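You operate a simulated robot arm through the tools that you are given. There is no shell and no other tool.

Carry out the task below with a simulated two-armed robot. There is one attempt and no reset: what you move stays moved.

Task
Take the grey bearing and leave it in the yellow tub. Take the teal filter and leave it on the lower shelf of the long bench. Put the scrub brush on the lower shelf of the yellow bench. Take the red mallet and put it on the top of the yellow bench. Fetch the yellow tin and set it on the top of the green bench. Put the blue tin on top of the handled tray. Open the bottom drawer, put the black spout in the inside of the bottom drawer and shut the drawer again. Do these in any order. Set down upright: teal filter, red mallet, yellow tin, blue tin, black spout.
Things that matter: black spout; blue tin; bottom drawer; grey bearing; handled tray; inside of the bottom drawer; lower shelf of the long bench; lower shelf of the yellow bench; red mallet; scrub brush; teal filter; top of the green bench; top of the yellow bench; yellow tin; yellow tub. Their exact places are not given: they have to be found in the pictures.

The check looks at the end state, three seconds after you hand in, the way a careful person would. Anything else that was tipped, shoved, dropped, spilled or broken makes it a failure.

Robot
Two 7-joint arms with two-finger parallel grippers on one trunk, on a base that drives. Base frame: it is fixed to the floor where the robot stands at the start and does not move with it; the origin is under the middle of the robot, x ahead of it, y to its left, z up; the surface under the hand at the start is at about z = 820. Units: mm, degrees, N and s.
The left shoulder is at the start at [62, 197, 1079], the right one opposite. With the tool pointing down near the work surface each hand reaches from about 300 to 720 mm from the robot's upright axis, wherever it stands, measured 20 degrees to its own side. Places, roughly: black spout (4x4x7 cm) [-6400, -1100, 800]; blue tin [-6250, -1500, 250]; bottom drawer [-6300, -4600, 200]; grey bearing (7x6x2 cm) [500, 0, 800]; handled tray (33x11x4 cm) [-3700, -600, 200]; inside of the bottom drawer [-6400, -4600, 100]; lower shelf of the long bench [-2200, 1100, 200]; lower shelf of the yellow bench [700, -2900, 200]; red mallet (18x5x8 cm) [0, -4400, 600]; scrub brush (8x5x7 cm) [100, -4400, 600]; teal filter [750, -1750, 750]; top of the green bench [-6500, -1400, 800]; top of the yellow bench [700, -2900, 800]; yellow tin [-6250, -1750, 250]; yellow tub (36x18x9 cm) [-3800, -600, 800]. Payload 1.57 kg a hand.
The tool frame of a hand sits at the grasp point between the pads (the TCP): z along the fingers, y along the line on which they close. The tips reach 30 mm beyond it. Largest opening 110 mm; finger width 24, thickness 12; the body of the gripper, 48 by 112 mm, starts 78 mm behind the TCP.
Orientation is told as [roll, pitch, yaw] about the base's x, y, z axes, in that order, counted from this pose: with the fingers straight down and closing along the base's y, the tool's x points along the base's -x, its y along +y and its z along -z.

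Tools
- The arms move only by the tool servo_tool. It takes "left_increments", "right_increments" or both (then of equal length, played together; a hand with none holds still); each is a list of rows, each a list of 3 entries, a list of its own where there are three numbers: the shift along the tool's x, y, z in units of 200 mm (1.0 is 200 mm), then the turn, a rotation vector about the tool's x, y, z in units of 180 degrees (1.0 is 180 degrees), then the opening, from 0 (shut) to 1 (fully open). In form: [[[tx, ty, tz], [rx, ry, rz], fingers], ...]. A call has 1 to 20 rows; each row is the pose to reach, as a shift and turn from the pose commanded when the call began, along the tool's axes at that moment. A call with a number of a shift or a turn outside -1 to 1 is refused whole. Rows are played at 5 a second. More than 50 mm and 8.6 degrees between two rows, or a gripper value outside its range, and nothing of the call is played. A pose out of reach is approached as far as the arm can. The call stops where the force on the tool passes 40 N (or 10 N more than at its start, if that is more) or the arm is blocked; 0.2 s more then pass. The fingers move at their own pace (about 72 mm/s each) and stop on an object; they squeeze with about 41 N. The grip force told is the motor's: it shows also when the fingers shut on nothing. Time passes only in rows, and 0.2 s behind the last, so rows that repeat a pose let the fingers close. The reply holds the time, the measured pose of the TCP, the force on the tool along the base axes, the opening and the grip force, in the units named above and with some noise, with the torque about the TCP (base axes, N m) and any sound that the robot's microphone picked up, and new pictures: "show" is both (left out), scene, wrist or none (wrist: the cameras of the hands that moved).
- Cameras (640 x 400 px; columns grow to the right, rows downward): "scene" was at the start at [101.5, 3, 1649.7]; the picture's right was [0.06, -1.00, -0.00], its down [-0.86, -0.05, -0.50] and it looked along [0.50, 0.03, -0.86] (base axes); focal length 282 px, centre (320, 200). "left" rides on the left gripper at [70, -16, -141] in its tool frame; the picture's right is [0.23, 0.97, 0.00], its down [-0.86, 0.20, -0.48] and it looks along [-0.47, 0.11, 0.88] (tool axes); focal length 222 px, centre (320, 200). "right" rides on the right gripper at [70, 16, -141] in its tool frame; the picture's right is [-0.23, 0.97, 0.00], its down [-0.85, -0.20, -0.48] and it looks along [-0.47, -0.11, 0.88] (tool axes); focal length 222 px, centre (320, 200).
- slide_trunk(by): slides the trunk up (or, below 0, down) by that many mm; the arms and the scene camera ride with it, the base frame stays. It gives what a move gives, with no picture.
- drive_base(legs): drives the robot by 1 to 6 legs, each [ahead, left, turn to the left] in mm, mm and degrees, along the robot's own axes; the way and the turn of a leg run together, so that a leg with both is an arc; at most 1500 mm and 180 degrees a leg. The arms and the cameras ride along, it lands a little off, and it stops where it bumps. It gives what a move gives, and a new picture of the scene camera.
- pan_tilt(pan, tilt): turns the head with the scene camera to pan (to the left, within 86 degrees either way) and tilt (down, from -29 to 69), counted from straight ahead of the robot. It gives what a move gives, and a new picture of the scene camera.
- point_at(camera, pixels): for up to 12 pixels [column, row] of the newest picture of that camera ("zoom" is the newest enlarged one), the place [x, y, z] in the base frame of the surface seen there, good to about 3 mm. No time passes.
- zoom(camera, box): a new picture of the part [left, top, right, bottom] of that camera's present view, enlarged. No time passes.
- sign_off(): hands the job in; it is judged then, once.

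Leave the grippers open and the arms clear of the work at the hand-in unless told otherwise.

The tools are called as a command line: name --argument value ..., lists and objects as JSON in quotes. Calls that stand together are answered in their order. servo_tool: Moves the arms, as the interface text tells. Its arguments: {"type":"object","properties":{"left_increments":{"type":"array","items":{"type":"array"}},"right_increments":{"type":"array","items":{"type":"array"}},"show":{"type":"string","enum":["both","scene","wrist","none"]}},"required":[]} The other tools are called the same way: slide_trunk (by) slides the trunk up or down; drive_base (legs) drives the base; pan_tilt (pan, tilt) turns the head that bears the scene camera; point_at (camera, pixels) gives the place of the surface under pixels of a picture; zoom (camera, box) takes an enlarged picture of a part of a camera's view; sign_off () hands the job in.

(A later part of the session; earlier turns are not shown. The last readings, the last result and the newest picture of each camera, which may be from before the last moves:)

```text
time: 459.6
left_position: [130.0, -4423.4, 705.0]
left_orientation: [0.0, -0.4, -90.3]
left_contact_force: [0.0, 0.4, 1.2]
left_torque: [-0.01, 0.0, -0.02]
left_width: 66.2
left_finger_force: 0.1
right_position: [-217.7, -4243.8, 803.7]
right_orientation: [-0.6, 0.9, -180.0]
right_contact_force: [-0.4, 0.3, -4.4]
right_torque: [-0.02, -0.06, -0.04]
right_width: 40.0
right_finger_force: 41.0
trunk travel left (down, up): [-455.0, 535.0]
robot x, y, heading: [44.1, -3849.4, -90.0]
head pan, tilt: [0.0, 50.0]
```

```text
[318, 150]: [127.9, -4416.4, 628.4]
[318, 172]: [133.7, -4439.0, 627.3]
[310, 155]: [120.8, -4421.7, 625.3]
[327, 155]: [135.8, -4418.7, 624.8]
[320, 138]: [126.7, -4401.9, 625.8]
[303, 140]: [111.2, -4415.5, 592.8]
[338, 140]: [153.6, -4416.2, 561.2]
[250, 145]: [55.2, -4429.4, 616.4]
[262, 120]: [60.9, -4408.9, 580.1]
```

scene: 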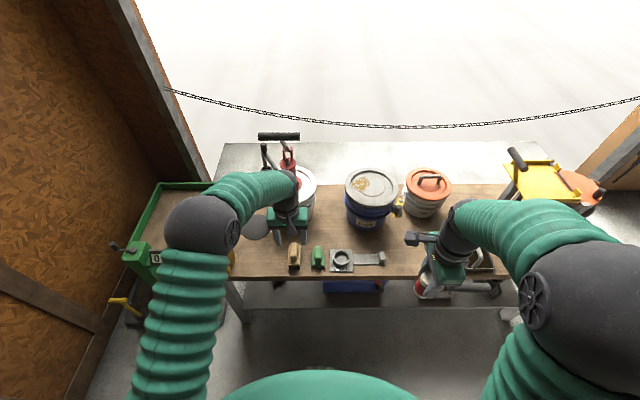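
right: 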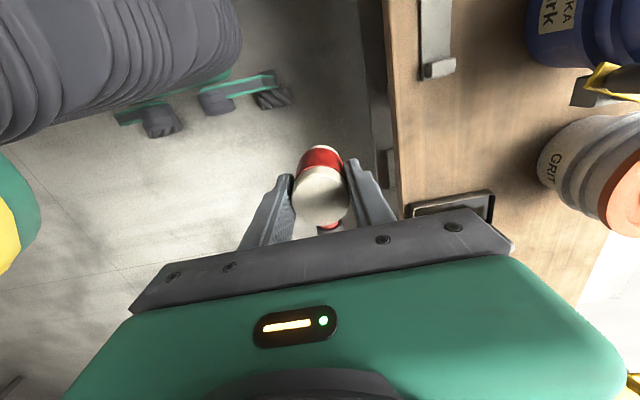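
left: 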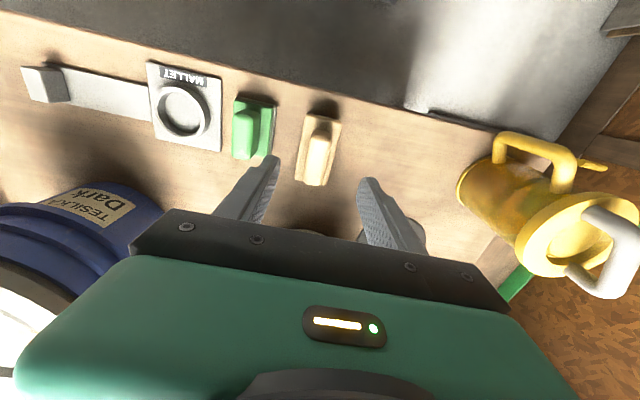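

Aligned. I lower to z≈628 and close on the knob.

servo_tool --left_increments '[[[0, 0, 0.15], [0, 0, 0], 0.6], [[0, 0, 0.3], [0, 0, 0], 0.6], [[0, 0, 0.385], [0, 0, 0], 0.6], [[0, 0, 0.385], [0, 0, 0], 0.4], [[0, 0, 0.385], [0, 0, 0], 0.2], [[0, 0, 0.385], [0, 0, 0], 0.0], [[0, 0, 0.385], [0, 0, 0], 0.0], [[0, 0, 0.385], [0, 0, 0], 0.0]]' --show "wrist"

```text
time: 461.4
left_position: [127.1, -4424.0, 628.1]
left_orientation: [0.1, -0.3, -90.2]
left_contact_force: [-0.2, 0.9, -0.2]
left_torque: [0.0, 0.04, 0.03]
left_width: 21.2
left_finger_force: 34.7
right_position: [-218.0, -4243.7, 802.2]
right_orientation: [-0.6, 0.8, -179.8]
right_contact_force: [0.8, 0.0, -3.5]
right_torque: [-0.02, -0.08, 0.02]
right_width: 40.2
right_finger_force: 40.6
trunk travel left (down, up): [-455.0, 535.0]
robot x, y, heading: [40.0, -3847.2, -90.4]
head pan, tilt: [0.0, 50.0]
```

left: 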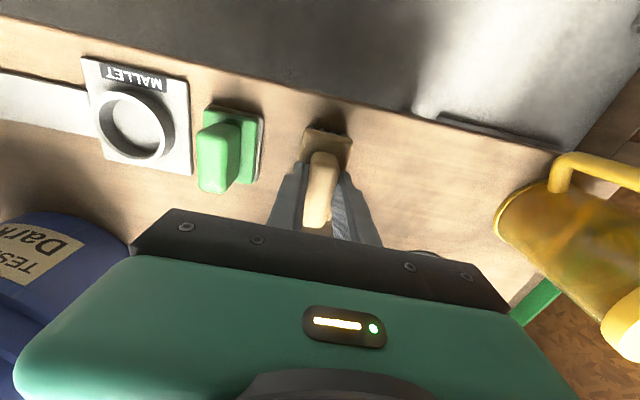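

The brush knob is gripped at 21 mm. I lift and pull back.

servo_tool --left_increments '[[[0, 0, -0.1], [0, 0, 0], 0.0], [[0, 0, -0.25], [0, 0, 0], 0.0], [[0, 0, -0.45], [0, 0, 0], 0.0], [[0, 0, -0.65], [0, 0, 0], 0.0], [[0.1, 0.05, -0.8], [0, 0, 0], 0.0], [[0.3, 0.1, -0.85], [0, 0, 0], 0.0], [[0.5, 0.15, -0.9], [0, 0, 0], 0.0], [[0.7, 0.2, -0.9], [0, 0, 0], 0.0], [[0.85, 0.25, -0.9], [0, 0, 0], 0.0], [[0.85, 0.25, -0.9], [0, 0, 0], 0.0]]'

```text
time: 463.6
left_position: [181.0, -4251.5, 803.3]
left_orientation: [0.1, -0.3, -90.3]
left_contact_force: [0.7, 0.4, -0.9]
left_torque: [0.01, 0.0, -0.01]
left_width: 21.2
left_finger_force: 34.7
right_position: [-217.0, -4243.5, 803.9]
right_orientation: [-0.7, 0.8, -179.8]
right_contact_force: [0.0, 0.4, -4.0]
right_torque: [0.0, -0.06, -0.02]
right_width: 40.2
right_finger_force: 41.2
trunk travel left (down, up): [-455.0, 535.0]
robot x, y, heading: [44.0, -3848.6, -90.1]
head pan, tilt: [0.0, 50.0]
```

scene: 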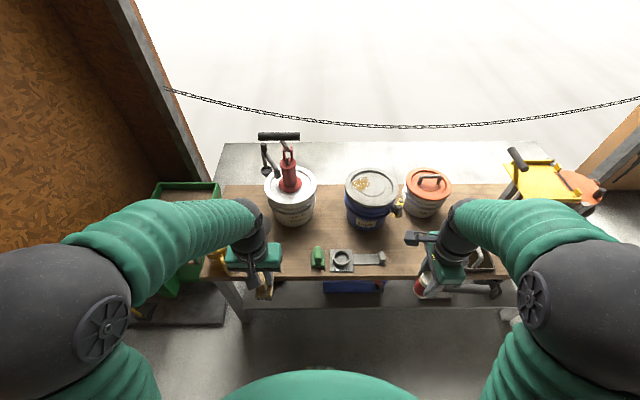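
left: 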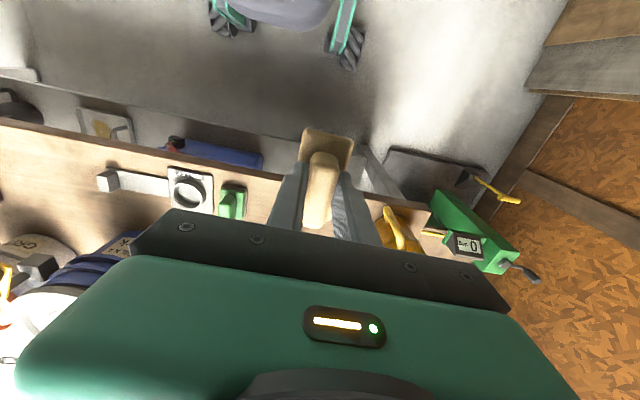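

Both are held. I raise the trunk, back away diagonally from the bench, and turn to face the yellow bench.

drive_base --legs '[[-500, -100, 0], [-250, -300, 0]]'

slide_trunk --by 220

drive_base --legs '[[0, 0, 90.2]]'

pan_tilt --pan 0 --tilt 35

```text
time: 468.7
left_position: [-207.1, -3472.3, 802.6]
left_orientation: [-0.2, -0.3, -90.8]
left_contact_force: [0.5, -0.1, -1.0]
left_torque: [0.03, 0.07, 0.02]
left_width: 21.0
left_finger_force: 34.3
right_position: [-605.0, -3460.2, 805.4]
right_orientation: [-0.7, 0.6, 179.6]
right_contact_force: [-0.5, 1.6, -4.3]
right_torque: [-0.06, -0.03, 0.0]
right_width: 40.3
right_finger_force: 40.5
trunk travel left (down, up): [-455.0, 535.0]
robot x, y, heading: [-342.2, -3074.2, -90.7]
head pan, tilt: [0.0, 50.0]
```

scene: 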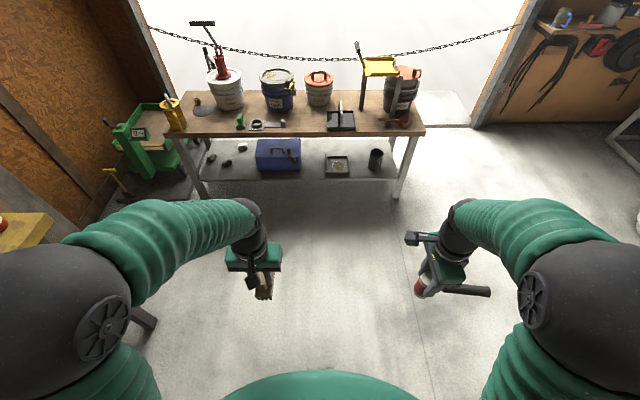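

```text
time: 471.0
left_position: [-209.7, -3471.7, 1022.9]
left_orientation: [0.1, -0.3, -90.8]
left_contact_force: [-1.1, -0.9, -1.1]
left_torque: [0.04, 0.02, -0.01]
left_width: 21.1
left_finger_force: 34.6
right_position: [-607.3, -3460.0, 1024.1]
right_orientation: [-0.5, 0.8, 179.5]
right_contact_force: [0.4, -0.4, -3.2]
right_torque: [-0.03, -0.04, -0.05]
right_width: 40.3
right_finger_force: 41.1
trunk travel left (down, up): [-675.0, 315.0]
robot x, y, heading: [-339.3, -3069.2, -90.9]
head pan, tilt: [0.0, 50.0]
```

```text
time: 475.1
left_position: [68.3, -2963.6, 1022.2]
left_orientation: [0.1, -0.3, -4.5]
left_contact_force: [-0.4, 0.2, -2.0]
left_torque: [0.0, 0.01, 0.01]
left_width: 21.3
left_finger_force: 34.2
right_position: [32.4, -3359.1, 1024.7]
right_orientation: [-0.5, 1.0, -94.2]
right_contact_force: [-0.4, -0.6, -2.8]
right_torque: [0.04, -0.01, -0.03]
right_width: 40.2
right_finger_force: 40.9
trunk travel left (down, up): [-675.0, 315.0]
robot x, y, heading: [-342.3, -3071.6, -4.8]
head pan, tilt: [0.0, 50.0]
```

scene: 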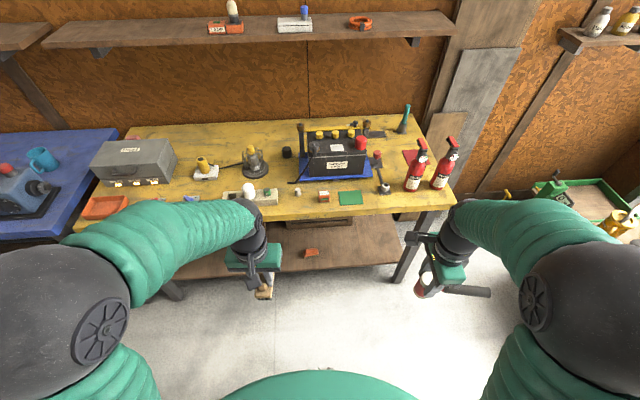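

```text
time: 475.9
left_position: [68.9, -2962.3, 1024.1]
left_orientation: [0.2, -0.5, -4.5]
left_contact_force: [-0.4, 0.5, -0.8]
left_torque: [-0.01, 0.01, 0.01]
left_width: 21.4
left_finger_force: 34.4
right_position: [31.6, -3359.2, 1024.9]
right_orientation: [-0.6, 0.8, -94.2]
right_contact_force: [0.1, -0.4, -4.2]
right_torque: [0.04, -0.03, 0.0]
right_width: 40.6
right_finger_force: 40.7
trunk travel left (down, up): [-675.0, 315.0]
robot x, y, heading: [-340.8, -3068.0, -4.6]
head pan, tilt: [0.0, 35.0]
```

scene: 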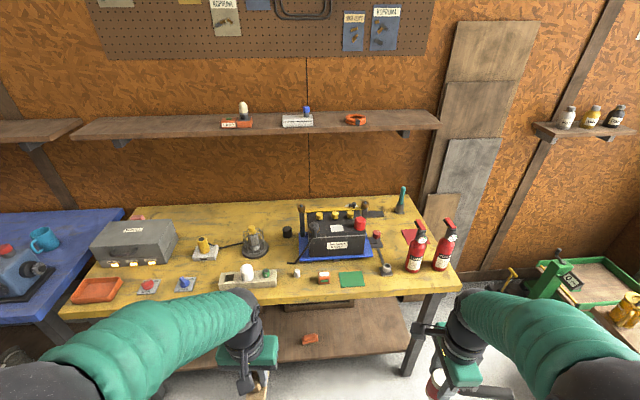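

I need a clear spot on the yellow bench top for the mallet. I zoom and measure candidates.

zoom --camera "scene" --box '[60, 180, 460, 340]'

point_at --camera "scene" --pixels '[[230, 218], [265, 215], [195, 215], [205, 245], [255, 240], [287, 230], [290, 252], [250, 278], [310, 290], [345, 298], [415, 290], [130, 320]]'

```text
1.60 times, centred on (260, 260) of scene
```

zoom: 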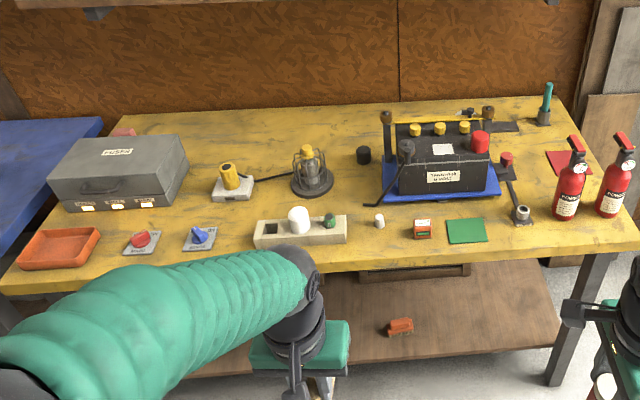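

```text
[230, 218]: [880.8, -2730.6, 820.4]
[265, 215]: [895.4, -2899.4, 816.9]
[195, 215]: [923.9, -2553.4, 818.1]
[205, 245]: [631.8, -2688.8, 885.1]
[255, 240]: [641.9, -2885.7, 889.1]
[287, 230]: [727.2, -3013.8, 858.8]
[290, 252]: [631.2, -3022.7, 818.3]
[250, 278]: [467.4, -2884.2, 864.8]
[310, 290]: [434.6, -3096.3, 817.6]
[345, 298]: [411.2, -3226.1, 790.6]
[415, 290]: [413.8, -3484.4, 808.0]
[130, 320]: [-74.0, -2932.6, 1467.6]
```

I measure the band between the yellow device, the lamp and the front trays more finely.

point_at --camera "zoom" --pixels '[[225, 206], [225, 226], [255, 212], [262, 221], [290, 200], [240, 200], [200, 227], [214, 228], [350, 205], [372, 203], [345, 218], [505, 240]]'

point_at --camera "zoom" --pixels '[[300, 215], [330, 220], [535, 225], [555, 215], [487, 230], [580, 235], [520, 210], [600, 215], [380, 222], [408, 225], [440, 205], [345, 240]]'

```text
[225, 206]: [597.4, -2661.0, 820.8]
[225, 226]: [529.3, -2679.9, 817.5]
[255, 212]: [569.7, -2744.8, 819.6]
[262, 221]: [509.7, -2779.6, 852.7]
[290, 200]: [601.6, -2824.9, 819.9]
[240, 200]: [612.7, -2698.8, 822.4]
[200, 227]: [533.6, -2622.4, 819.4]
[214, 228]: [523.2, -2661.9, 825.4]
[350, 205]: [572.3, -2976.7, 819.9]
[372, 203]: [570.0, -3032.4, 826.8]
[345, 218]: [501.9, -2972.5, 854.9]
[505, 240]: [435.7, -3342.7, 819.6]
```

```text
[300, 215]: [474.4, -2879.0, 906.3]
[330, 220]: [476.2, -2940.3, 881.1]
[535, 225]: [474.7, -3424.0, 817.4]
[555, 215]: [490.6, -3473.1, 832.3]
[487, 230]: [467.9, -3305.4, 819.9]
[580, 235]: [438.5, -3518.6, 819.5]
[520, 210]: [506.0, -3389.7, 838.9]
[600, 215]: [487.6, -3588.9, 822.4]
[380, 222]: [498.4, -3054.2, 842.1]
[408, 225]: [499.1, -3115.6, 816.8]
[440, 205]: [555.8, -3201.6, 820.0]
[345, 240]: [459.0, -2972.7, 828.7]
```

The clear band is x≈530–600, y≈-2650..-2930. I'll set the mallet head at about (562,-2715) with its handle along -y. I move the base accordingly.

drive_base --legs '[[0, 520, 4.6], [330, 0, 0]]'

pan_tilt --pan -5 --tilt 50

```text
time: 480.7
left_position: [415.5, -2416.5, 1024.7]
left_orientation: [0.1, -0.5, -0.6]
left_contact_force: [1.1, 0.9, -1.4]
left_torque: [0.01, 0.01, -0.02]
left_width: 21.2
left_finger_force: 34.1
right_position: [405.4, -2814.1, 1025.0]
right_orientation: [-0.3, 0.9, -90.2]
right_contact_force: [-0.8, 0.5, -3.4]
right_torque: [0.05, -0.03, -0.02]
right_width: 40.3
right_finger_force: 40.9
trunk travel left (down, up): [-675.0, 315.0]
robot x, y, heading: [8.5, -2553.2, -0.6]
head pan, tilt: [0.0, 35.0]
```

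scene: 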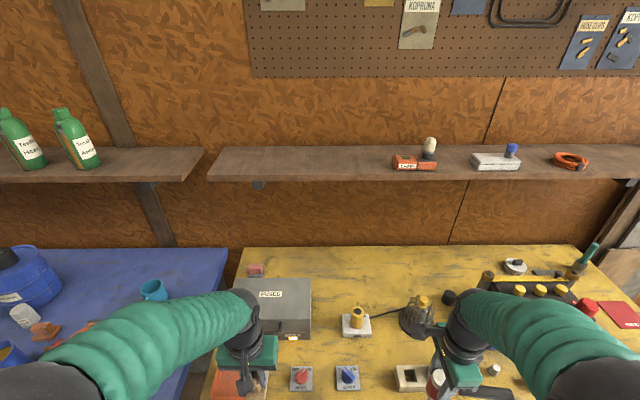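

```text
time: 481.5
left_position: [415.3, -2415.7, 1023.9]
left_orientation: [0.1, -0.4, -0.6]
left_contact_force: [0.4, -0.2, -0.1]
left_torque: [0.02, 0.03, -0.02]
left_width: 20.9
left_finger_force: 34.5
right_position: [405.8, -2815.5, 1024.0]
right_orientation: [-0.6, 1.0, -90.2]
right_contact_force: [1.1, -0.2, -3.6]
right_torque: [0.06, -0.01, 0.04]
right_width: 40.1
right_finger_force: 41.0
trunk travel left (down, up): [-675.0, 315.0]
robot x, y, heading: [15.5, -2549.8, -0.6]
head pan, tilt: [-5.0, 50.0]
```

scene: 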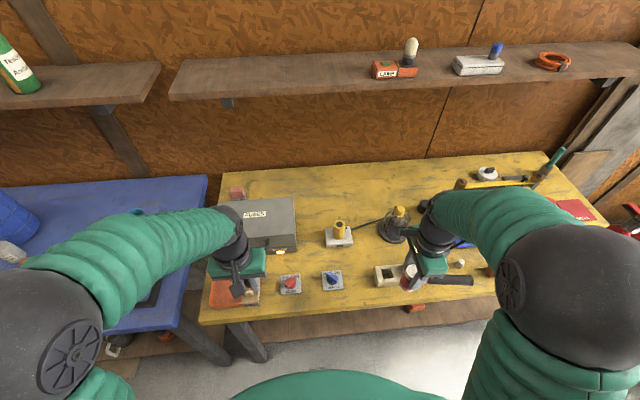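

I measure the target area again from this view.

zoom --camera "scene" --box '[270, 200, 480, 310]'

point_at --camera "scene" --pixels '[[365, 262], [340, 246], [332, 272], [352, 260], [380, 255], [398, 243], [378, 265], [342, 255], [320, 262], [390, 265], [410, 250], [372, 250]]'

```text
3.05 times, centred on (375, 255) of scene
```

zoom: 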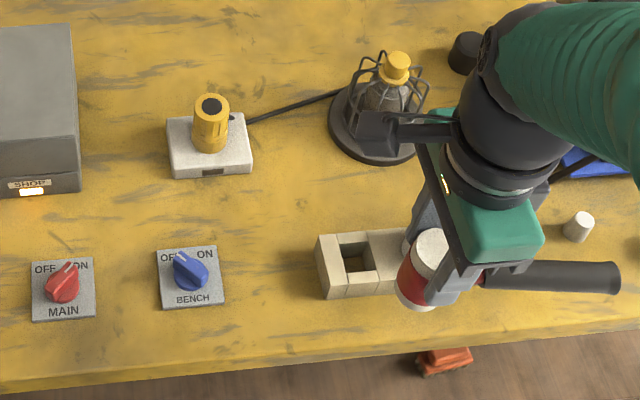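

```text
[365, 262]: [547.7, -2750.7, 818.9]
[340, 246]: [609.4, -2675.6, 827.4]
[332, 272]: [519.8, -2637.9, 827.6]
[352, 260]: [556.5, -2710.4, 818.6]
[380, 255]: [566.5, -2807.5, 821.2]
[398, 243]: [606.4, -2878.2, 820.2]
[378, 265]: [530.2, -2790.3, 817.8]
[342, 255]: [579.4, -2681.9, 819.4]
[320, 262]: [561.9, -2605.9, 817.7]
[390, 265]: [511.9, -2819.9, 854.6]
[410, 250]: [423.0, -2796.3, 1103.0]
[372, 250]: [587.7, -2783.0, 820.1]
```

Clear: target head position (558,-2712). I move over it at height.

servo_tool --right_increments '[[[0.1, 0.1, 0], [0, 0, 0], 0.05], [[0.2, 0.25, 0], [0, 0, 0], 0.05], [[0.3, 0.4, 0], [0, 0, 0], 0.05], [[0.4, 0.55, 0], [0, 0, 0], 0.05], [[0.48, 0.68, 0.05], [0, 0, 0], 0.05], [[0.515, 0.76, 0.2], [0, 0, 0], 0.05], [[0.515, 0.76, 0.35], [0, 0, 0], 0.05], [[0.515, 0.76, 0.35], [0, 0, 0], 0.05]]'

```text
time: 483.3
left_position: [415.6, -2417.9, 1023.9]
left_orientation: [0.1, -0.6, -0.6]
left_contact_force: [0.1, 0.5, -1.4]
left_torque: [0.02, -0.01, -0.01]
left_width: 21.0
left_finger_force: 34.3
right_position: [558.2, -2710.9, 955.8]
right_orientation: [-0.5, 0.8, -90.2]
right_contact_force: [-0.5, 0.4, -3.9]
right_torque: [0.07, -0.01, -0.01]
right_width: 40.2
right_finger_force: 41.2
trunk travel left (down, up): [-675.0, 315.0]
robot x, y, heading: [14.4, -2554.0, -0.5]
head pan, tilt: [-5.0, 50.0]
```

scene: 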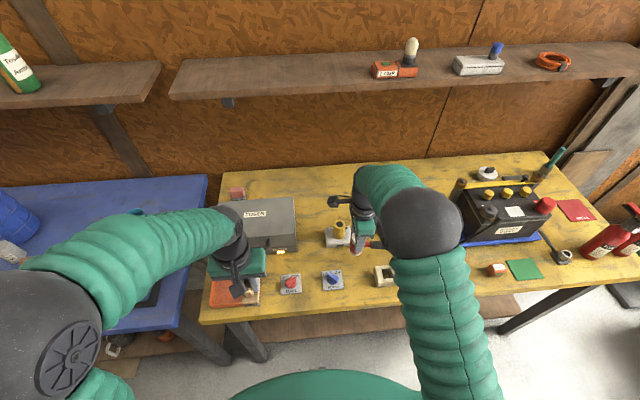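
right: 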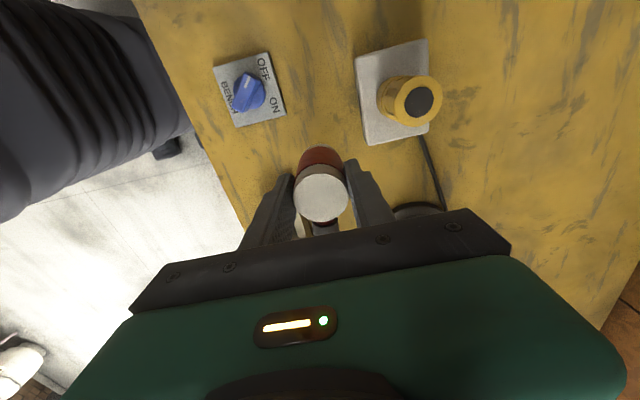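

I correct a ~1.4° tilt so the mallet hangs vertical, then lower to just above the bench.

servo_tool --right_increments '[[[0, 0, 0.1], [-0.004, -0.001, 0], 0.05], [[0, 0, 0.2], [-0.0078, -0.0017, 0], 0.05], [[0, 0, 0.29], [-0.0078, -0.0017, 0], 0.05], [[0, 0, 0.325], [-0.0078, -0.0017, 0], 0.05], [[0, 0, 0.325], [-0.0078, -0.0017, 0], 0.05]]'

```text
time: 484.5
left_position: [416.0, -2414.6, 1024.0]
left_orientation: [0.1, -0.5, -0.6]
left_contact_force: [0.1, -0.2, -1.7]
left_torque: [0.0, 0.02, -0.02]
left_width: 21.5
left_finger_force: 34.6
right_position: [556.6, -2708.4, 891.0]
right_orientation: [0.9, 0.4, -90.2]
right_contact_force: [0.3, 0.3, -4.4]
right_torque: [0.06, -0.01, -0.01]
right_width: 40.2
right_finger_force: 41.5
trunk travel left (down, up): [-675.0, 315.0]
robot x, y, heading: [11.5, -2552.3, -0.4]
head pan, tilt: [-5.0, 50.0]
```

scene: 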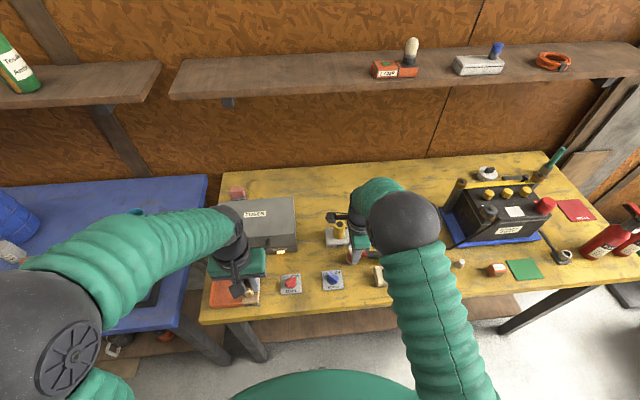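
right: 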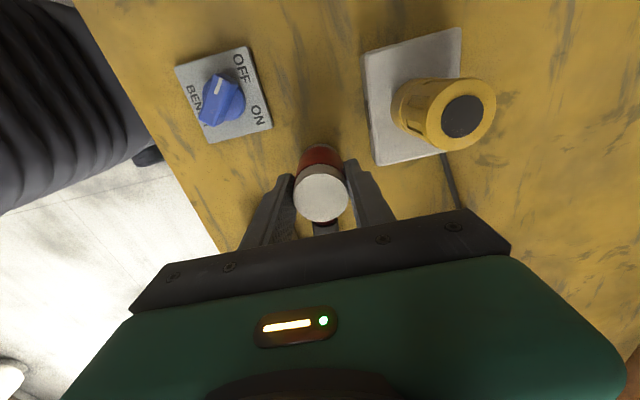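

My correction went the wrong way: the tilt reading is in the hand's own frame and was already right. I undo it.

servo_tool --right_increments '[[[0, 0, 0], [0.004, 0.001, 0], 0.05], [[0, 0, 0], [0.0078, 0.0017, 0], 0.05], [[0, 0, 0], [0.0078, 0.0017, 0], 0.05]]' --show "none"

servo_tool --right_increments '[[[0, 0, 0.01], [0, 0, 0], 0.05], [[0, 0, 0.02], [0, 0, 0], 0.05], [[0, 0, 0.02], [0, 0, 0], 0.05]]' --show "none"

```text
time: 485.3
left_position: [416.5, -2416.2, 1024.1]
left_orientation: [0.2, -0.4, -0.6]
left_contact_force: [0.0, 0.5, -1.3]
left_torque: [0.0, 0.01, -0.02]
left_width: 21.1
left_finger_force: 34.0
right_position: [556.0, -2708.2, 892.1]
right_orientation: [-0.5, 0.8, -90.2]
right_contact_force: [0.4, 0.5, -2.5]
right_torque: [0.01, 0.02, 0.01]
right_width: 40.0
right_finger_force: 41.4
trunk travel left (down, up): [-675.0, 315.0]
robot x, y, heading: [12.4, -2549.7, -0.6]
head pan, tilt: [-5.0, 50.0]
```

```text
time: 486.1
left_position: [414.9, -2414.4, 1024.9]
left_orientation: [0.0, -0.5, -0.6]
left_contact_force: [0.1, -0.2, -1.0]
left_torque: [0.02, 0.03, 0.02]
left_width: 21.0
left_finger_force: 34.7
right_position: [555.6, -2707.2, 890.9]
right_orientation: [0.0, 0.7, -90.0]
right_contact_force: [4.9, -1.8, 28.3]
right_torque: [-0.71, -0.16, 0.24]
right_width: 40.3
right_finger_force: 41.8
trunk travel left (down, up): [-675.0, 315.0]
robot x, y, heading: [9.4, -2550.4, -0.4]
head pan, tilt: [-5.0, 50.0]
```

Contact came slightly early and off-centre. I look closely at the mallet before going on.

zoom --camera "scene" --box '[320, 200, 420, 300]'

zoom --camera "right" --box '[240, 120, 440, 250]'

```text
4.00 times, centred on (370, 250) of scene
```

zoom: 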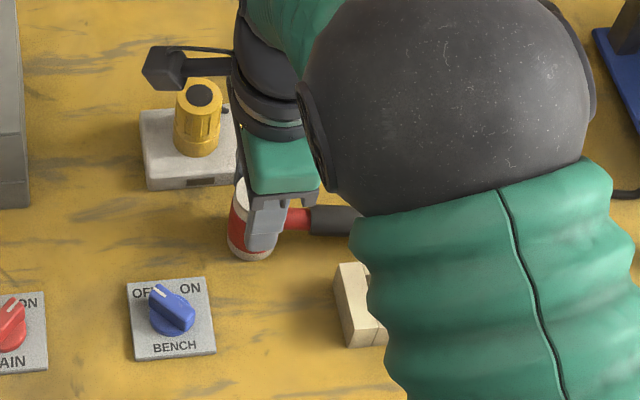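

```text
3.08 times, centred on (340, 185) of right
```

zoom: 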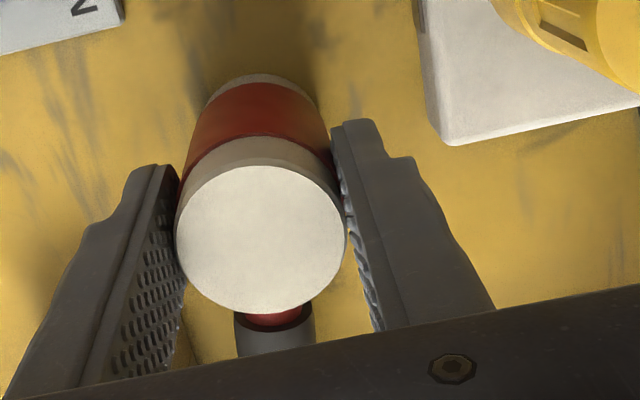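

I sample the mallet's top face heights to see its tilt.

point_at --camera "zoom" --pixels '[[260, 180], [260, 195], [260, 215], [260, 235], [260, 255], [260, 275], [260, 295], [220, 185], [300, 185], [220, 285], [300, 285], [275, 340]]'

zoom --camera "scene" --box '[360, 235, 410, 270]'

point_at --camera "zoom" --pixels '[[140, 180], [200, 190], [260, 195], [320, 200], [370, 200]]'

```text
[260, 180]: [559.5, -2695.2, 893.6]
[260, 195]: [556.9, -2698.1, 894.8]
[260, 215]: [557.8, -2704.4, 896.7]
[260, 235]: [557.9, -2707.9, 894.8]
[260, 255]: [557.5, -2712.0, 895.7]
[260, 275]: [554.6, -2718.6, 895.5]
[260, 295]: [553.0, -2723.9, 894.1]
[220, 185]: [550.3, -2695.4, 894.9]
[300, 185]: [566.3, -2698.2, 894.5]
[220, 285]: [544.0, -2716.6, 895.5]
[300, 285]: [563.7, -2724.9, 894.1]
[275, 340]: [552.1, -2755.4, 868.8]
```

```text
11.43 times, centred on (385, 252) of scene
```

zoom: 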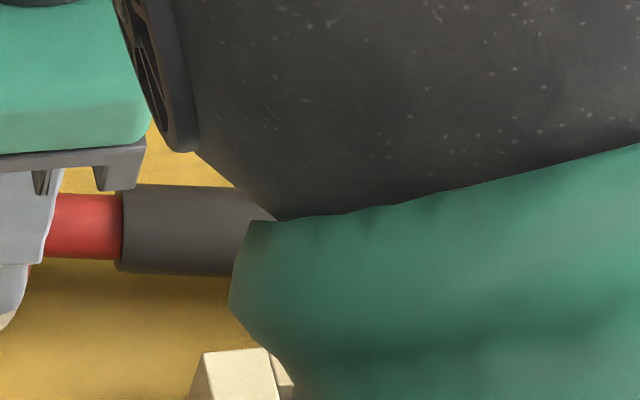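

```text
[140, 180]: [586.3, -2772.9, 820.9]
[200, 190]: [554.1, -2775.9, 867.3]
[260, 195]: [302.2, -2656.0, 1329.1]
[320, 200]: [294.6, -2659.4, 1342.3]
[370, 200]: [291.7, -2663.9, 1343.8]
```

The top face is level at z≈895 all across and the handle is level too, so the mallet is standing flat on the bench (it had slid a few mm in the grip). I ease the pressure.

servo_tool --right_increments '[[[0, 0, -0.008], [0, 0, 0], 0.05], [[0, 0, -0.014], [0, 0, 0], 0.05], [[0, 0, -0.014], [0, 0, 0], 0.05]]' --show "none"

```text
time: 486.9
left_position: [415.3, -2415.4, 1023.6]
left_orientation: [0.2, -0.5, -0.7]
left_contact_force: [0.7, 0.5, -0.6]
left_torque: [-0.03, 0.01, 0.02]
left_width: 21.2
left_finger_force: 34.5
right_position: [557.2, -2708.0, 890.7]
right_orientation: [-0.5, 0.8, -90.2]
right_contact_force: [6.5, -1.3, 15.5]
right_torque: [-0.36, -0.67, 0.1]
right_width: 40.0
right_finger_force: 41.2
trunk travel left (down, up): [-675.0, 315.0]
robot x, y, heading: [15.3, -2550.6, -1.0]
head pan, tilt: [-5.0, 50.0]
```

servo_tool --right_increments '[[[0, 0, -0.006], [0, 0, 0], 0.05], [[0, 0, -0.01], [0, 0, 0], 0.05], [[0, 0, -0.01], [0, 0, 0], 0.05]]' --show "none"

```text
time: 487.7
left_position: [415.2, -2415.1, 1022.3]
left_orientation: [0.1, -0.5, -0.6]
left_contact_force: [-0.5, 0.7, -0.5]
left_torque: [0.0, -0.01, 0.02]
left_width: 21.1
left_finger_force: 34.7
right_position: [556.1, -2709.0, 890.1]
right_orientation: [-0.7, 0.8, -90.3]
right_contact_force: [-0.7, 0.5, -3.1]
right_torque: [0.06, 0.0, 0.0]
right_width: 40.1
right_finger_force: 40.9
trunk travel left (down, up): [-675.0, 315.0]
robot x, y, heading: [14.5, -2550.8, -0.7]
head pan, tilt: [-5.0, 50.0]
```

It's just off the bench. I touch down 1 mm and open very gradually.

servo_tool --right_increments '[[[0, 0, 0.004], [0, 0, 0], 0.05], [[0, 0, 0.006], [0, 0, 0], 0.05], [[0, 0, 0.006], [0, 0, 0], 0.37], [[0, 0, 0.006], [0, 0, 0], 0.39], [[0, 0, 0.006], [0, 0, 0], 0.41], [[0, 0, 0.006], [0, 0, 0], 0.44], [[0, 0, 0.006], [0, 0, 0], 0.5], [[0, 0, 0.006], [0, 0, 0], 0.5]]'

```text
time: 489.5
left_position: [415.3, -2415.9, 1024.5]
left_orientation: [0.1, -0.4, -0.6]
left_contact_force: [-0.2, -0.1, -1.3]
left_torque: [0.01, 0.0, -0.02]
left_width: 21.2
left_finger_force: 34.9
right_position: [557.3, -2709.0, 891.3]
right_orientation: [-0.4, 0.9, -90.2]
right_contact_force: [1.3, 0.4, 0.2]
right_torque: [0.01, 0.01, -0.01]
right_width: 54.9
right_finger_force: 0.1
trunk travel left (down, up): [-675.0, 315.0]
robot x, y, heading: [12.3, -2550.5, -0.8]
head pan, tilt: [-5.0, 50.0]
```

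scene: 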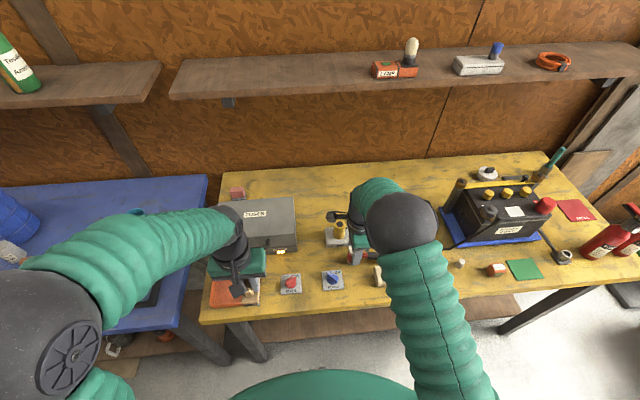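
right: 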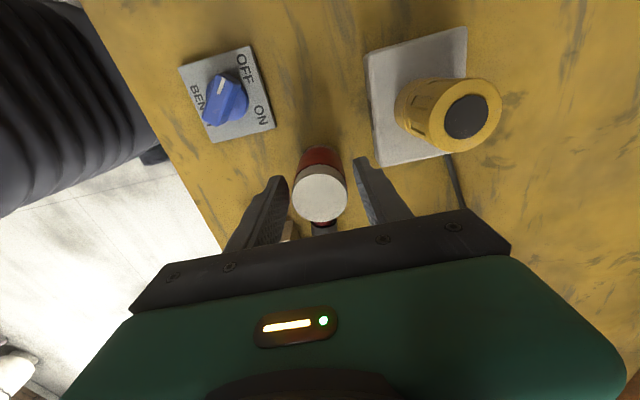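

It appears to stand on its own. I open a bit more and rise straight up.

servo_tool --right_increments '[[[0, 0, 0], [0, 0, 0], 0.58], [[0, 0, -0.05], [0, 0, 0], 0.58], [[0, 0, -0.15], [0, 0, 0], 0.58], [[0, 0, -0.35], [0, 0, 0], 0.58], [[0, 0, -0.55], [0, 0, 0], 0.58], [[0, 0, -0.75], [0, 0, 0], 0.58], [[0, 0, -0.75], [0, 0, 0], 0.58]]'

```text
time: 491.1
left_position: [414.0, -2415.3, 1024.1]
left_orientation: [0.0, -0.6, -0.5]
left_contact_force: [-0.1, -0.6, -0.5]
left_torque: [0.02, 0.0, -0.03]
left_width: 20.9
left_finger_force: 34.0
right_position: [557.7, -2711.6, 1038.9]
right_orientation: [-0.5, 0.8, -90.2]
right_contact_force: [-0.4, 0.4, 0.2]
right_torque: [-0.02, -0.01, 0.0]
right_width: 63.4
right_finger_force: 0.1
trunk travel left (down, up): [-675.0, 315.0]
robot x, y, heading: [13.4, -2547.0, -0.6]
head pan, tilt: [-5.0, 50.0]
```

scene: 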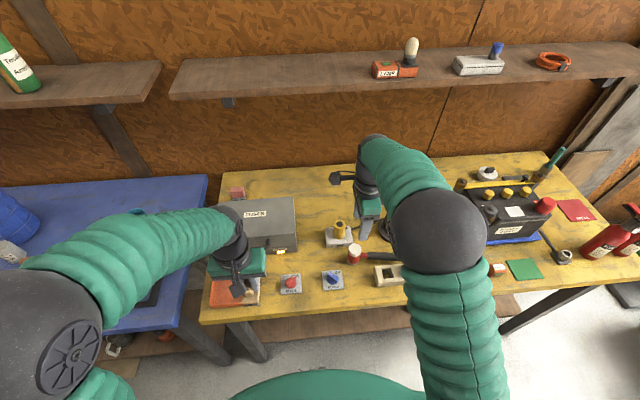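
right: 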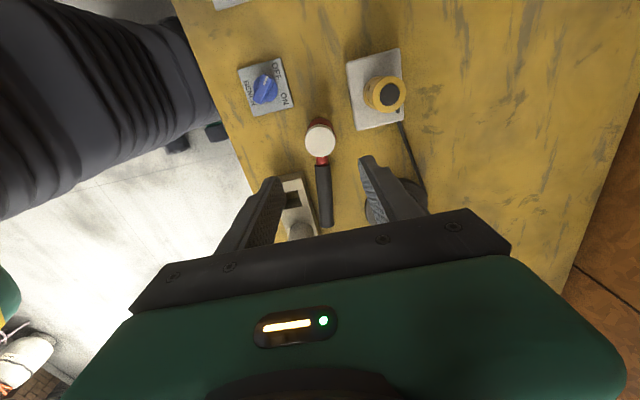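

The mallet stands by itself. I verify its levels.

zoom --camera "right" --box '[260, 90, 400, 240]'

point_at --camera "right" --pixels '[[320, 128], [320, 140], [320, 152], [323, 175], [325, 195], [327, 218], [300, 205], [300, 230]]'

```text
2.67 times, centred on (330, 165) of right
```

zoom: 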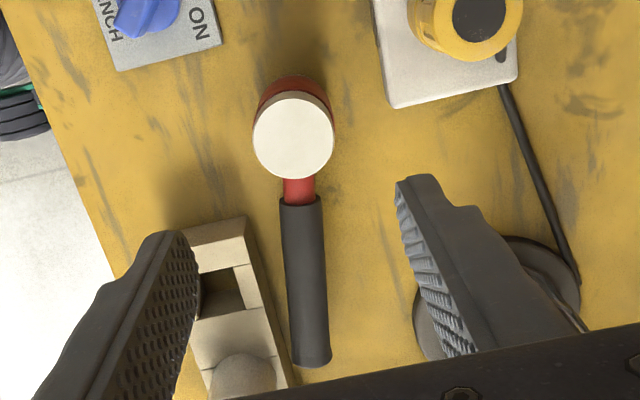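

```text
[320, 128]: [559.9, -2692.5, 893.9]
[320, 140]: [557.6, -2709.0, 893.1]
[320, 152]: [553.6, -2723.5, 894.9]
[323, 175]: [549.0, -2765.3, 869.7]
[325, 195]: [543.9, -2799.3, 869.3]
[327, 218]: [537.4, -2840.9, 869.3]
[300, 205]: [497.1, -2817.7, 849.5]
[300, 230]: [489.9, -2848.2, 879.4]
```

The mallet's top face and handle are level: upright. I pull the right hand back, then back off from the bench.

servo_tool --right_increments '[[[0, -0.2, -0.05], [0, 0, 0], 0.58], [[0, -0.4, -0.1], [0, 0, 0], 0.58], [[0, -0.6, -0.1], [0, 0, 0], 0.58], [[0, -0.75, -0.1], [0, 0, 0], 0.58], [[-0.1, -0.8, -0.1], [0, 0, 0], 0.58]]' --show "none"

drive_base --legs '[[-420, 0, 0.6]]'

servo_tool --right_increments '[[[0, 0, 0], [0, 0, -0.045], 0.58], [[0, 0, 0], [0, 0, -0.09], 0.58], [[0, 0, 0], [0, 0, -0.135], 0.58], [[0, 0, 0], [0, 0, -0.18], 0.58], [[0, 0, 0], [0, 0, -0.225], 0.58], [[0, 0, 0], [0, 0, -0.27], 0.58], [[0, 0, 0], [0, 0, -0.315], 0.58], [[0, 0, 0], [0, 0, -0.36], 0.58], [[0, 0, 0], [0, 0, -0.405], 0.58], [[0, 0, 0], [0, 0, -0.45], 0.58], [[0, 0, 0], [0, 0, -0.495], 0.58], [[0, 0, 0], [0, 0, -0.495], 0.58]]' --show "scene"

```text
time: 492.3
left_position: [414.8, -2416.0, 1023.5]
left_orientation: [0.1, -0.5, -0.6]
left_contact_force: [0.4, -0.2, -0.4]
left_torque: [0.03, -0.02, 0.01]
left_width: 21.2
left_finger_force: 34.4
right_position: [395.9, -2730.7, 1058.7]
right_orientation: [-0.4, 0.8, -90.1]
right_contact_force: [-0.3, 0.5, -0.1]
right_torque: [0.03, 0.0, 0.01]
right_width: 64.0
right_finger_force: 0.1
trunk travel left (down, up): [-675.0, 315.0]
robot x, y, heading: [14.0, -2552.0, -0.8]
head pan, tilt: [-5.0, 50.0]
```

```text
time: 494.8
left_position: [1.5, -2410.8, 1023.5]
left_orientation: [0.0, -0.4, -0.2]
left_contact_force: [-0.1, -0.5, -0.4]
left_torque: [0.04, 0.0, -0.01]
left_width: 20.9
left_finger_force: 34.6
right_position: [-15.3, -2724.2, 1059.5]
right_orientation: [-0.5, 0.8, -89.9]
right_contact_force: [1.6, 0.1, 0.4]
right_torque: [0.01, 0.0, -0.02]
right_width: 64.1
right_finger_force: 0.2
trunk travel left (down, up): [-675.0, 315.0]
robot x, y, heading: [-398.7, -2548.8, -0.5]
head pan, tilt: [-5.0, 50.0]
```

scene: 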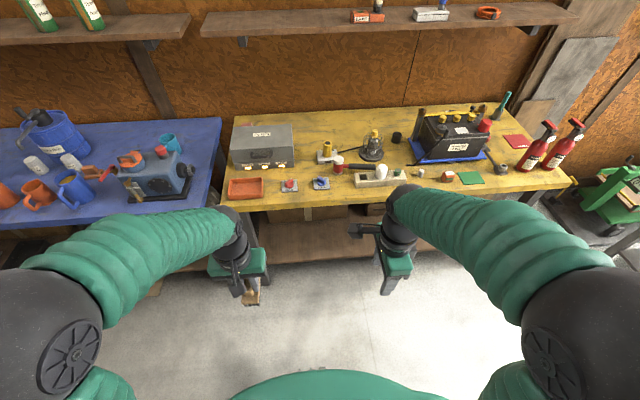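

```text
time: 497.4
left_position: [0.3, -2410.6, 1024.3]
left_orientation: [0.1, -0.6, -0.3]
left_contact_force: [-0.1, 0.8, -1.2]
left_torque: [0.0, 0.0, 0.01]
left_width: 20.8
left_finger_force: 34.7
right_position: [-18.3, -2724.4, 1059.3]
right_orientation: [0.8, 0.4, -0.7]
right_contact_force: [-0.8, 0.2, 0.2]
right_torque: [0.01, -0.01, -0.02]
right_width: 63.8
right_finger_force: 0.1
trunk travel left (down, up): [-675.0, 315.0]
robot x, y, heading: [-398.5, -2549.2, -0.1]
head pan, tilt: [-5.0, 50.0]
```

scene: 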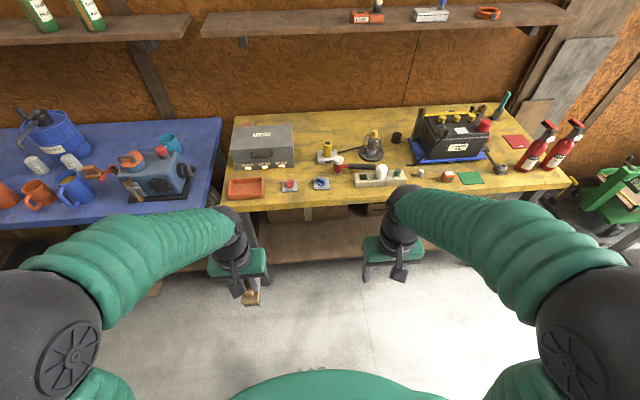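

The mallet still stands at (338,163). Now the brush: I lower the trunk 600 mm, slide right and look into the lower shelf.

slide_trunk --by -300

slide_trunk --by -300

drive_base --legs '[[0, -350, 0]]'

pan_tilt --pan 5 --tilt 35

```text
time: 500.4
left_position: [-0.5, -2410.7, 723.7]
left_orientation: [0.1, -0.6, -0.3]
left_contact_force: [0.1, 0.8, -0.4]
left_torque: [-0.01, -0.01, 0.01]
left_width: 21.4
left_finger_force: 34.0
right_position: [-19.3, -2723.3, 761.0]
right_orientation: [0.9, 0.4, -0.8]
right_contact_force: [0.0, 1.2, 0.2]
right_torque: [0.02, 0.01, -0.04]
right_width: 64.1
right_finger_force: 0.1
trunk travel left (down, up): [-375.0, 615.0]
robot x, y, heading: [-402.2, -2547.3, -0.2]
head pan, tilt: [-5.0, 50.0]
```

```text
time: 503.4
left_position: [-0.4, -2411.0, 424.7]
left_orientation: [0.1, -0.6, -0.3]
left_contact_force: [0.5, -0.6, 0.4]
left_torque: [0.0, 0.01, 0.01]
left_width: 21.1
left_finger_force: 34.4
right_position: [-18.9, -2725.3, 460.5]
right_orientation: [0.8, 0.4, -0.8]
right_contact_force: [0.2, 0.2, -0.5]
right_torque: [-0.01, 0.01, 0.03]
right_width: 63.8
right_finger_force: 0.0
trunk travel left (down, up): [-75.0, 915.0]
robot x, y, heading: [-400.0, -2549.6, -0.3]
head pan, tilt: [-5.0, 50.0]
```

```text
time: 505.7
left_position: [-3.3, -2764.8, 424.9]
left_orientation: [0.2, -0.5, 0.1]
left_contact_force: [0.9, 0.2, -0.7]
left_torque: [0.0, 0.02, 0.05]
left_width: 21.2
left_finger_force: 34.0
right_position: [-17.0, -3077.3, 460.3]
right_orientation: [0.8, 0.3, -0.4]
right_contact_force: [-0.1, 0.5, 0.2]
right_torque: [-0.02, 0.01, -0.01]
right_width: 63.8
right_finger_force: 0.0
trunk travel left (down, up): [-75.0, 915.0]
robot x, y, heading: [-402.0, -2903.4, -0.2]
head pan, tilt: [-5.0, 50.0]
```

scene: 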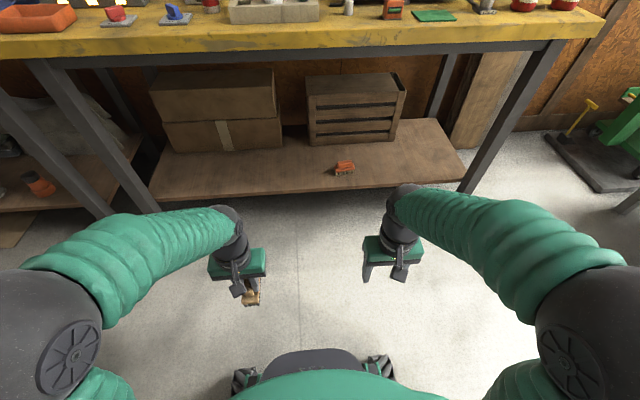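

```text
time: 506.5
left_position: [-3.7, -2764.0, 425.8]
left_orientation: [0.1, -0.7, 0.0]
left_contact_force: [-0.4, 0.0, -1.3]
left_torque: [-0.04, -0.04, -0.01]
left_width: 21.1
left_finger_force: 34.0
right_position: [-19.1, -3078.7, 460.6]
right_orientation: [0.9, 0.3, -0.5]
right_contact_force: [0.6, -0.5, -0.5]
right_torque: [-0.02, 0.02, 0.03]
right_width: 64.0
right_finger_force: 0.1
trunk travel left (down, up): [-75.0, 915.0]
robot x, y, heading: [-400.0, -2900.4, 0.1]
head pan, tilt: [5.0, 35.0]
```

scene: 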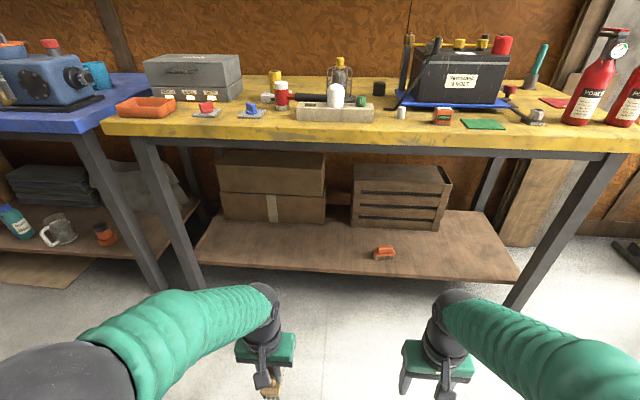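

The lower shelf has a clear strip in front of the boxes, around (270,245). I measure it and the bench rail.

point_at --camera "scene" --pixels '[[270, 245], [240, 258], [300, 240], [300, 260], [260, 220], [325, 220], [385, 253], [300, 150], [300, 140], [150, 200], [320, 270], [250, 262]]'

```text
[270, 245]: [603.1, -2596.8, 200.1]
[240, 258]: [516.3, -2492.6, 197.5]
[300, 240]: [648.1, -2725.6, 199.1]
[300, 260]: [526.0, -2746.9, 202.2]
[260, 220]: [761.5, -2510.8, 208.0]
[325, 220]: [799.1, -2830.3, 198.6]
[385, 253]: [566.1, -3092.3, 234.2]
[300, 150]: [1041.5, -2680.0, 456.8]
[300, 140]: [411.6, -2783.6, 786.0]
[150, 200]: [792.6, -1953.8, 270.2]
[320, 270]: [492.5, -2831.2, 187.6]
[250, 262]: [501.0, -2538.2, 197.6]
```

Shelf z≈199, front at x≈492. Target for the brush: (560,-2764). I lower the trunk 60 mm more, pull the right hand back, and drive in.

slide_trunk --by -60

servo_tool --right_increments '[[[0.2, 0, 0], [0, 0, 0], 0.58], [[0.35, 0, 0], [0, 0, 0], 0.58], [[0.35, 0, 0], [0, 0, 0], 0.58]]' --left_increments '[[[0, 0, 0.1], [0, 0, 0], 0.0], [[0, 0, 0.2], [0, 0, 0], 0.0], [[0, 0, 0.25], [0, 0, 0], 0.0]]' --show "none"

drive_base --legs '[[370, 0, 0]]'

```text
time: 507.5
left_position: [-1.6, -2764.7, 364.7]
left_orientation: [0.1, -0.6, 0.0]
left_contact_force: [0.3, 0.4, -0.4]
left_torque: [0.02, -0.03, 0.03]
left_width: 21.3
left_finger_force: 34.5
right_position: [-18.5, -3078.1, 400.7]
right_orientation: [0.9, 0.3, -0.4]
right_contact_force: [0.7, 0.2, 0.2]
right_torque: [-0.01, -0.02, -0.01]
right_width: 63.7
right_finger_force: 0.1
trunk travel left (down, up): [-15.0, 975.0]
robot x, y, heading: [-401.7, -2902.1, -0.1]
head pan, tilt: [5.0, 35.0]
```

```text
time: 508.3
left_position: [-3.1, -2763.1, 315.3]
left_orientation: [0.1, -0.7, 0.1]
left_contact_force: [0.2, 0.6, -1.0]
left_torque: [0.0, -0.01, -0.01]
left_width: 20.9
left_finger_force: 34.6
right_position: [-89.1, -3078.3, 402.1]
right_orientation: [0.9, 0.2, -0.5]
right_contact_force: [0.1, 0.8, -0.6]
right_torque: [0.01, -0.05, -0.01]
right_width: 63.8
right_finger_force: 0.1
trunk travel left (down, up): [-15.0, 975.0]
robot x, y, heading: [-395.7, -2902.6, -0.0]
head pan, tilt: [5.0, 35.0]
```

```text
time: 510.7
left_position: [373.0, -2758.8, 316.3]
left_orientation: [0.1, -0.6, 0.5]
left_contact_force: [-0.9, -0.1, -0.6]
left_torque: [0.01, -0.01, 0.01]
left_width: 21.1
left_finger_force: 34.1
right_position: [289.2, -3074.3, 400.6]
right_orientation: [0.7, 0.2, 0.1]
right_contact_force: [0.7, 0.5, 0.1]
right_torque: [-0.01, 0.0, 0.0]
right_width: 63.8
right_finger_force: 0.2
trunk travel left (down, up): [-15.0, 975.0]
robot x, y, heading: [-22.2, -2902.6, 0.5]
head pan, tilt: [5.0, 35.0]
```

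scene: 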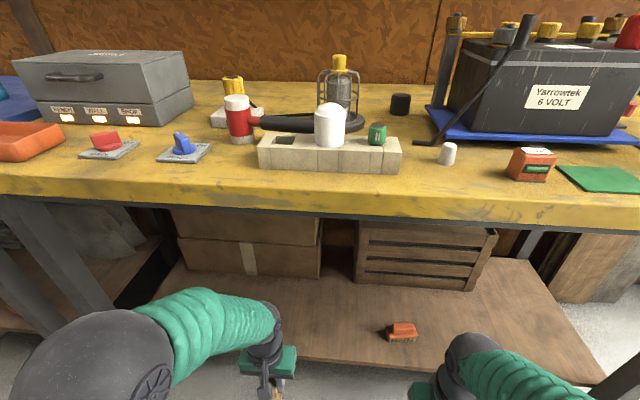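

The mallet stands upright on top at (240,118). The left hand goes in over the shelf.

servo_tool --left_increments '[[[-0.2, 0, 0.05], [0, 0, 0], 0.0], [[-0.4, 0, 0.1], [0, 0, 0], 0.0], [[-0.6, 0, 0.1], [0, 0, 0], 0.0], [[-0.8, 0, 0.1], [0, 0, 0], 0.0], [[-0.93, 0, 0.1], [0, 0, 0], 0.0], [[-0.93, 0, 0.1], [0, 0, 0], 0.0]]'

```text
time: 512.1
left_position: [559.8, -2758.6, 298.1]
left_orientation: [0.1, -0.6, 0.5]
left_contact_force: [-0.1, 0.8, -0.5]
left_torque: [-0.01, 0.02, 0.03]
left_width: 21.4
left_finger_force: 34.2
right_position: [289.8, -3074.8, 400.1]
right_orientation: [0.8, 0.3, 0.0]
right_contact_force: [-0.1, -0.6, 0.7]
right_torque: [-0.02, 0.03, -0.01]
right_width: 63.5
right_finger_force: 0.1
trunk travel left (down, up): [-15.0, 975.0]
robot x, y, heading: [-20.6, -2898.2, 0.4]
head pan, tilt: [5.0, 35.0]
```

scene: 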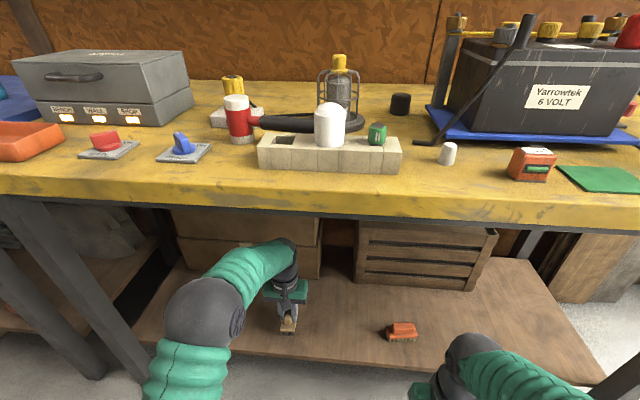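
left: 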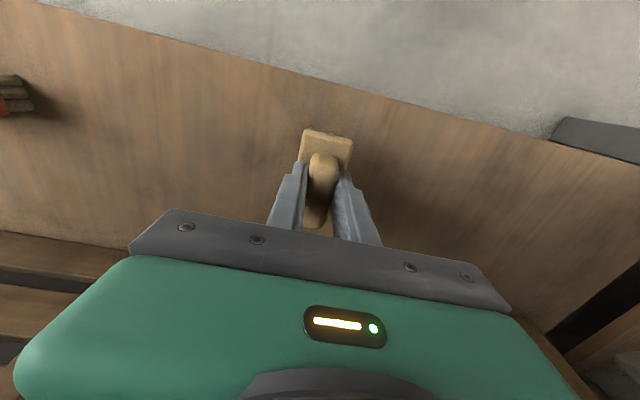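

Over the free strip. Lowering to near contact.

servo_tool --left_increments '[[[0, 0, 0.07], [0, 0, 0], 0.0], [[0, 0, 0.13], [0, 0, 0], 0.0], [[0, 0, 0.142], [0, 0, 0], 0.0], [[0, 0, 0.142], [0, 0, 0], 0.0]]' --show "none"

servo_tool --left_increments '[[[0, 0, 0.01], [0, 0, 0], 0.0], [[0, 0, 0.015], [0, 0, 0], 0.0], [[0, 0, 0.015], [0, 0, 0], 0.0]]' --show "none"

```text
time: 513.1
left_position: [558.7, -2757.4, 268.8]
left_orientation: [0.0, -0.6, 0.5]
left_contact_force: [0.1, -0.4, -1.4]
left_torque: [0.0, 0.03, -0.02]
left_width: 21.1
left_finger_force: 34.9
right_position: [290.6, -3074.3, 400.1]
right_orientation: [0.8, 0.2, 0.0]
right_contact_force: [0.1, 0.0, 0.2]
right_torque: [0.02, 0.02, -0.01]
right_width: 63.7
right_finger_force: 0.0
trunk travel left (down, up): [-15.0, 975.0]
robot x, y, heading: [-25.0, -2901.7, 0.4]
head pan, tilt: [5.0, 35.0]
```

```text
time: 513.9
left_position: [558.2, -2758.8, 267.1]
left_orientation: [0.2, -0.7, 0.5]
left_contact_force: [-6.4, -3.9, 16.1]
left_torque: [-0.25, 0.93, 0.12]
left_width: 21.0
left_finger_force: 34.5
right_position: [287.9, -3074.8, 401.6]
right_orientation: [0.9, 0.2, 0.0]
right_contact_force: [0.2, 0.3, 0.4]
right_torque: [0.01, -0.01, 0.0]
right_width: 63.9
right_finger_force: 0.1
trunk travel left (down, up): [-15.0, 975.0]
robot x, y, heading: [-25.3, -2899.6, 0.5]
head pan, tilt: [5.0, 35.0]
```

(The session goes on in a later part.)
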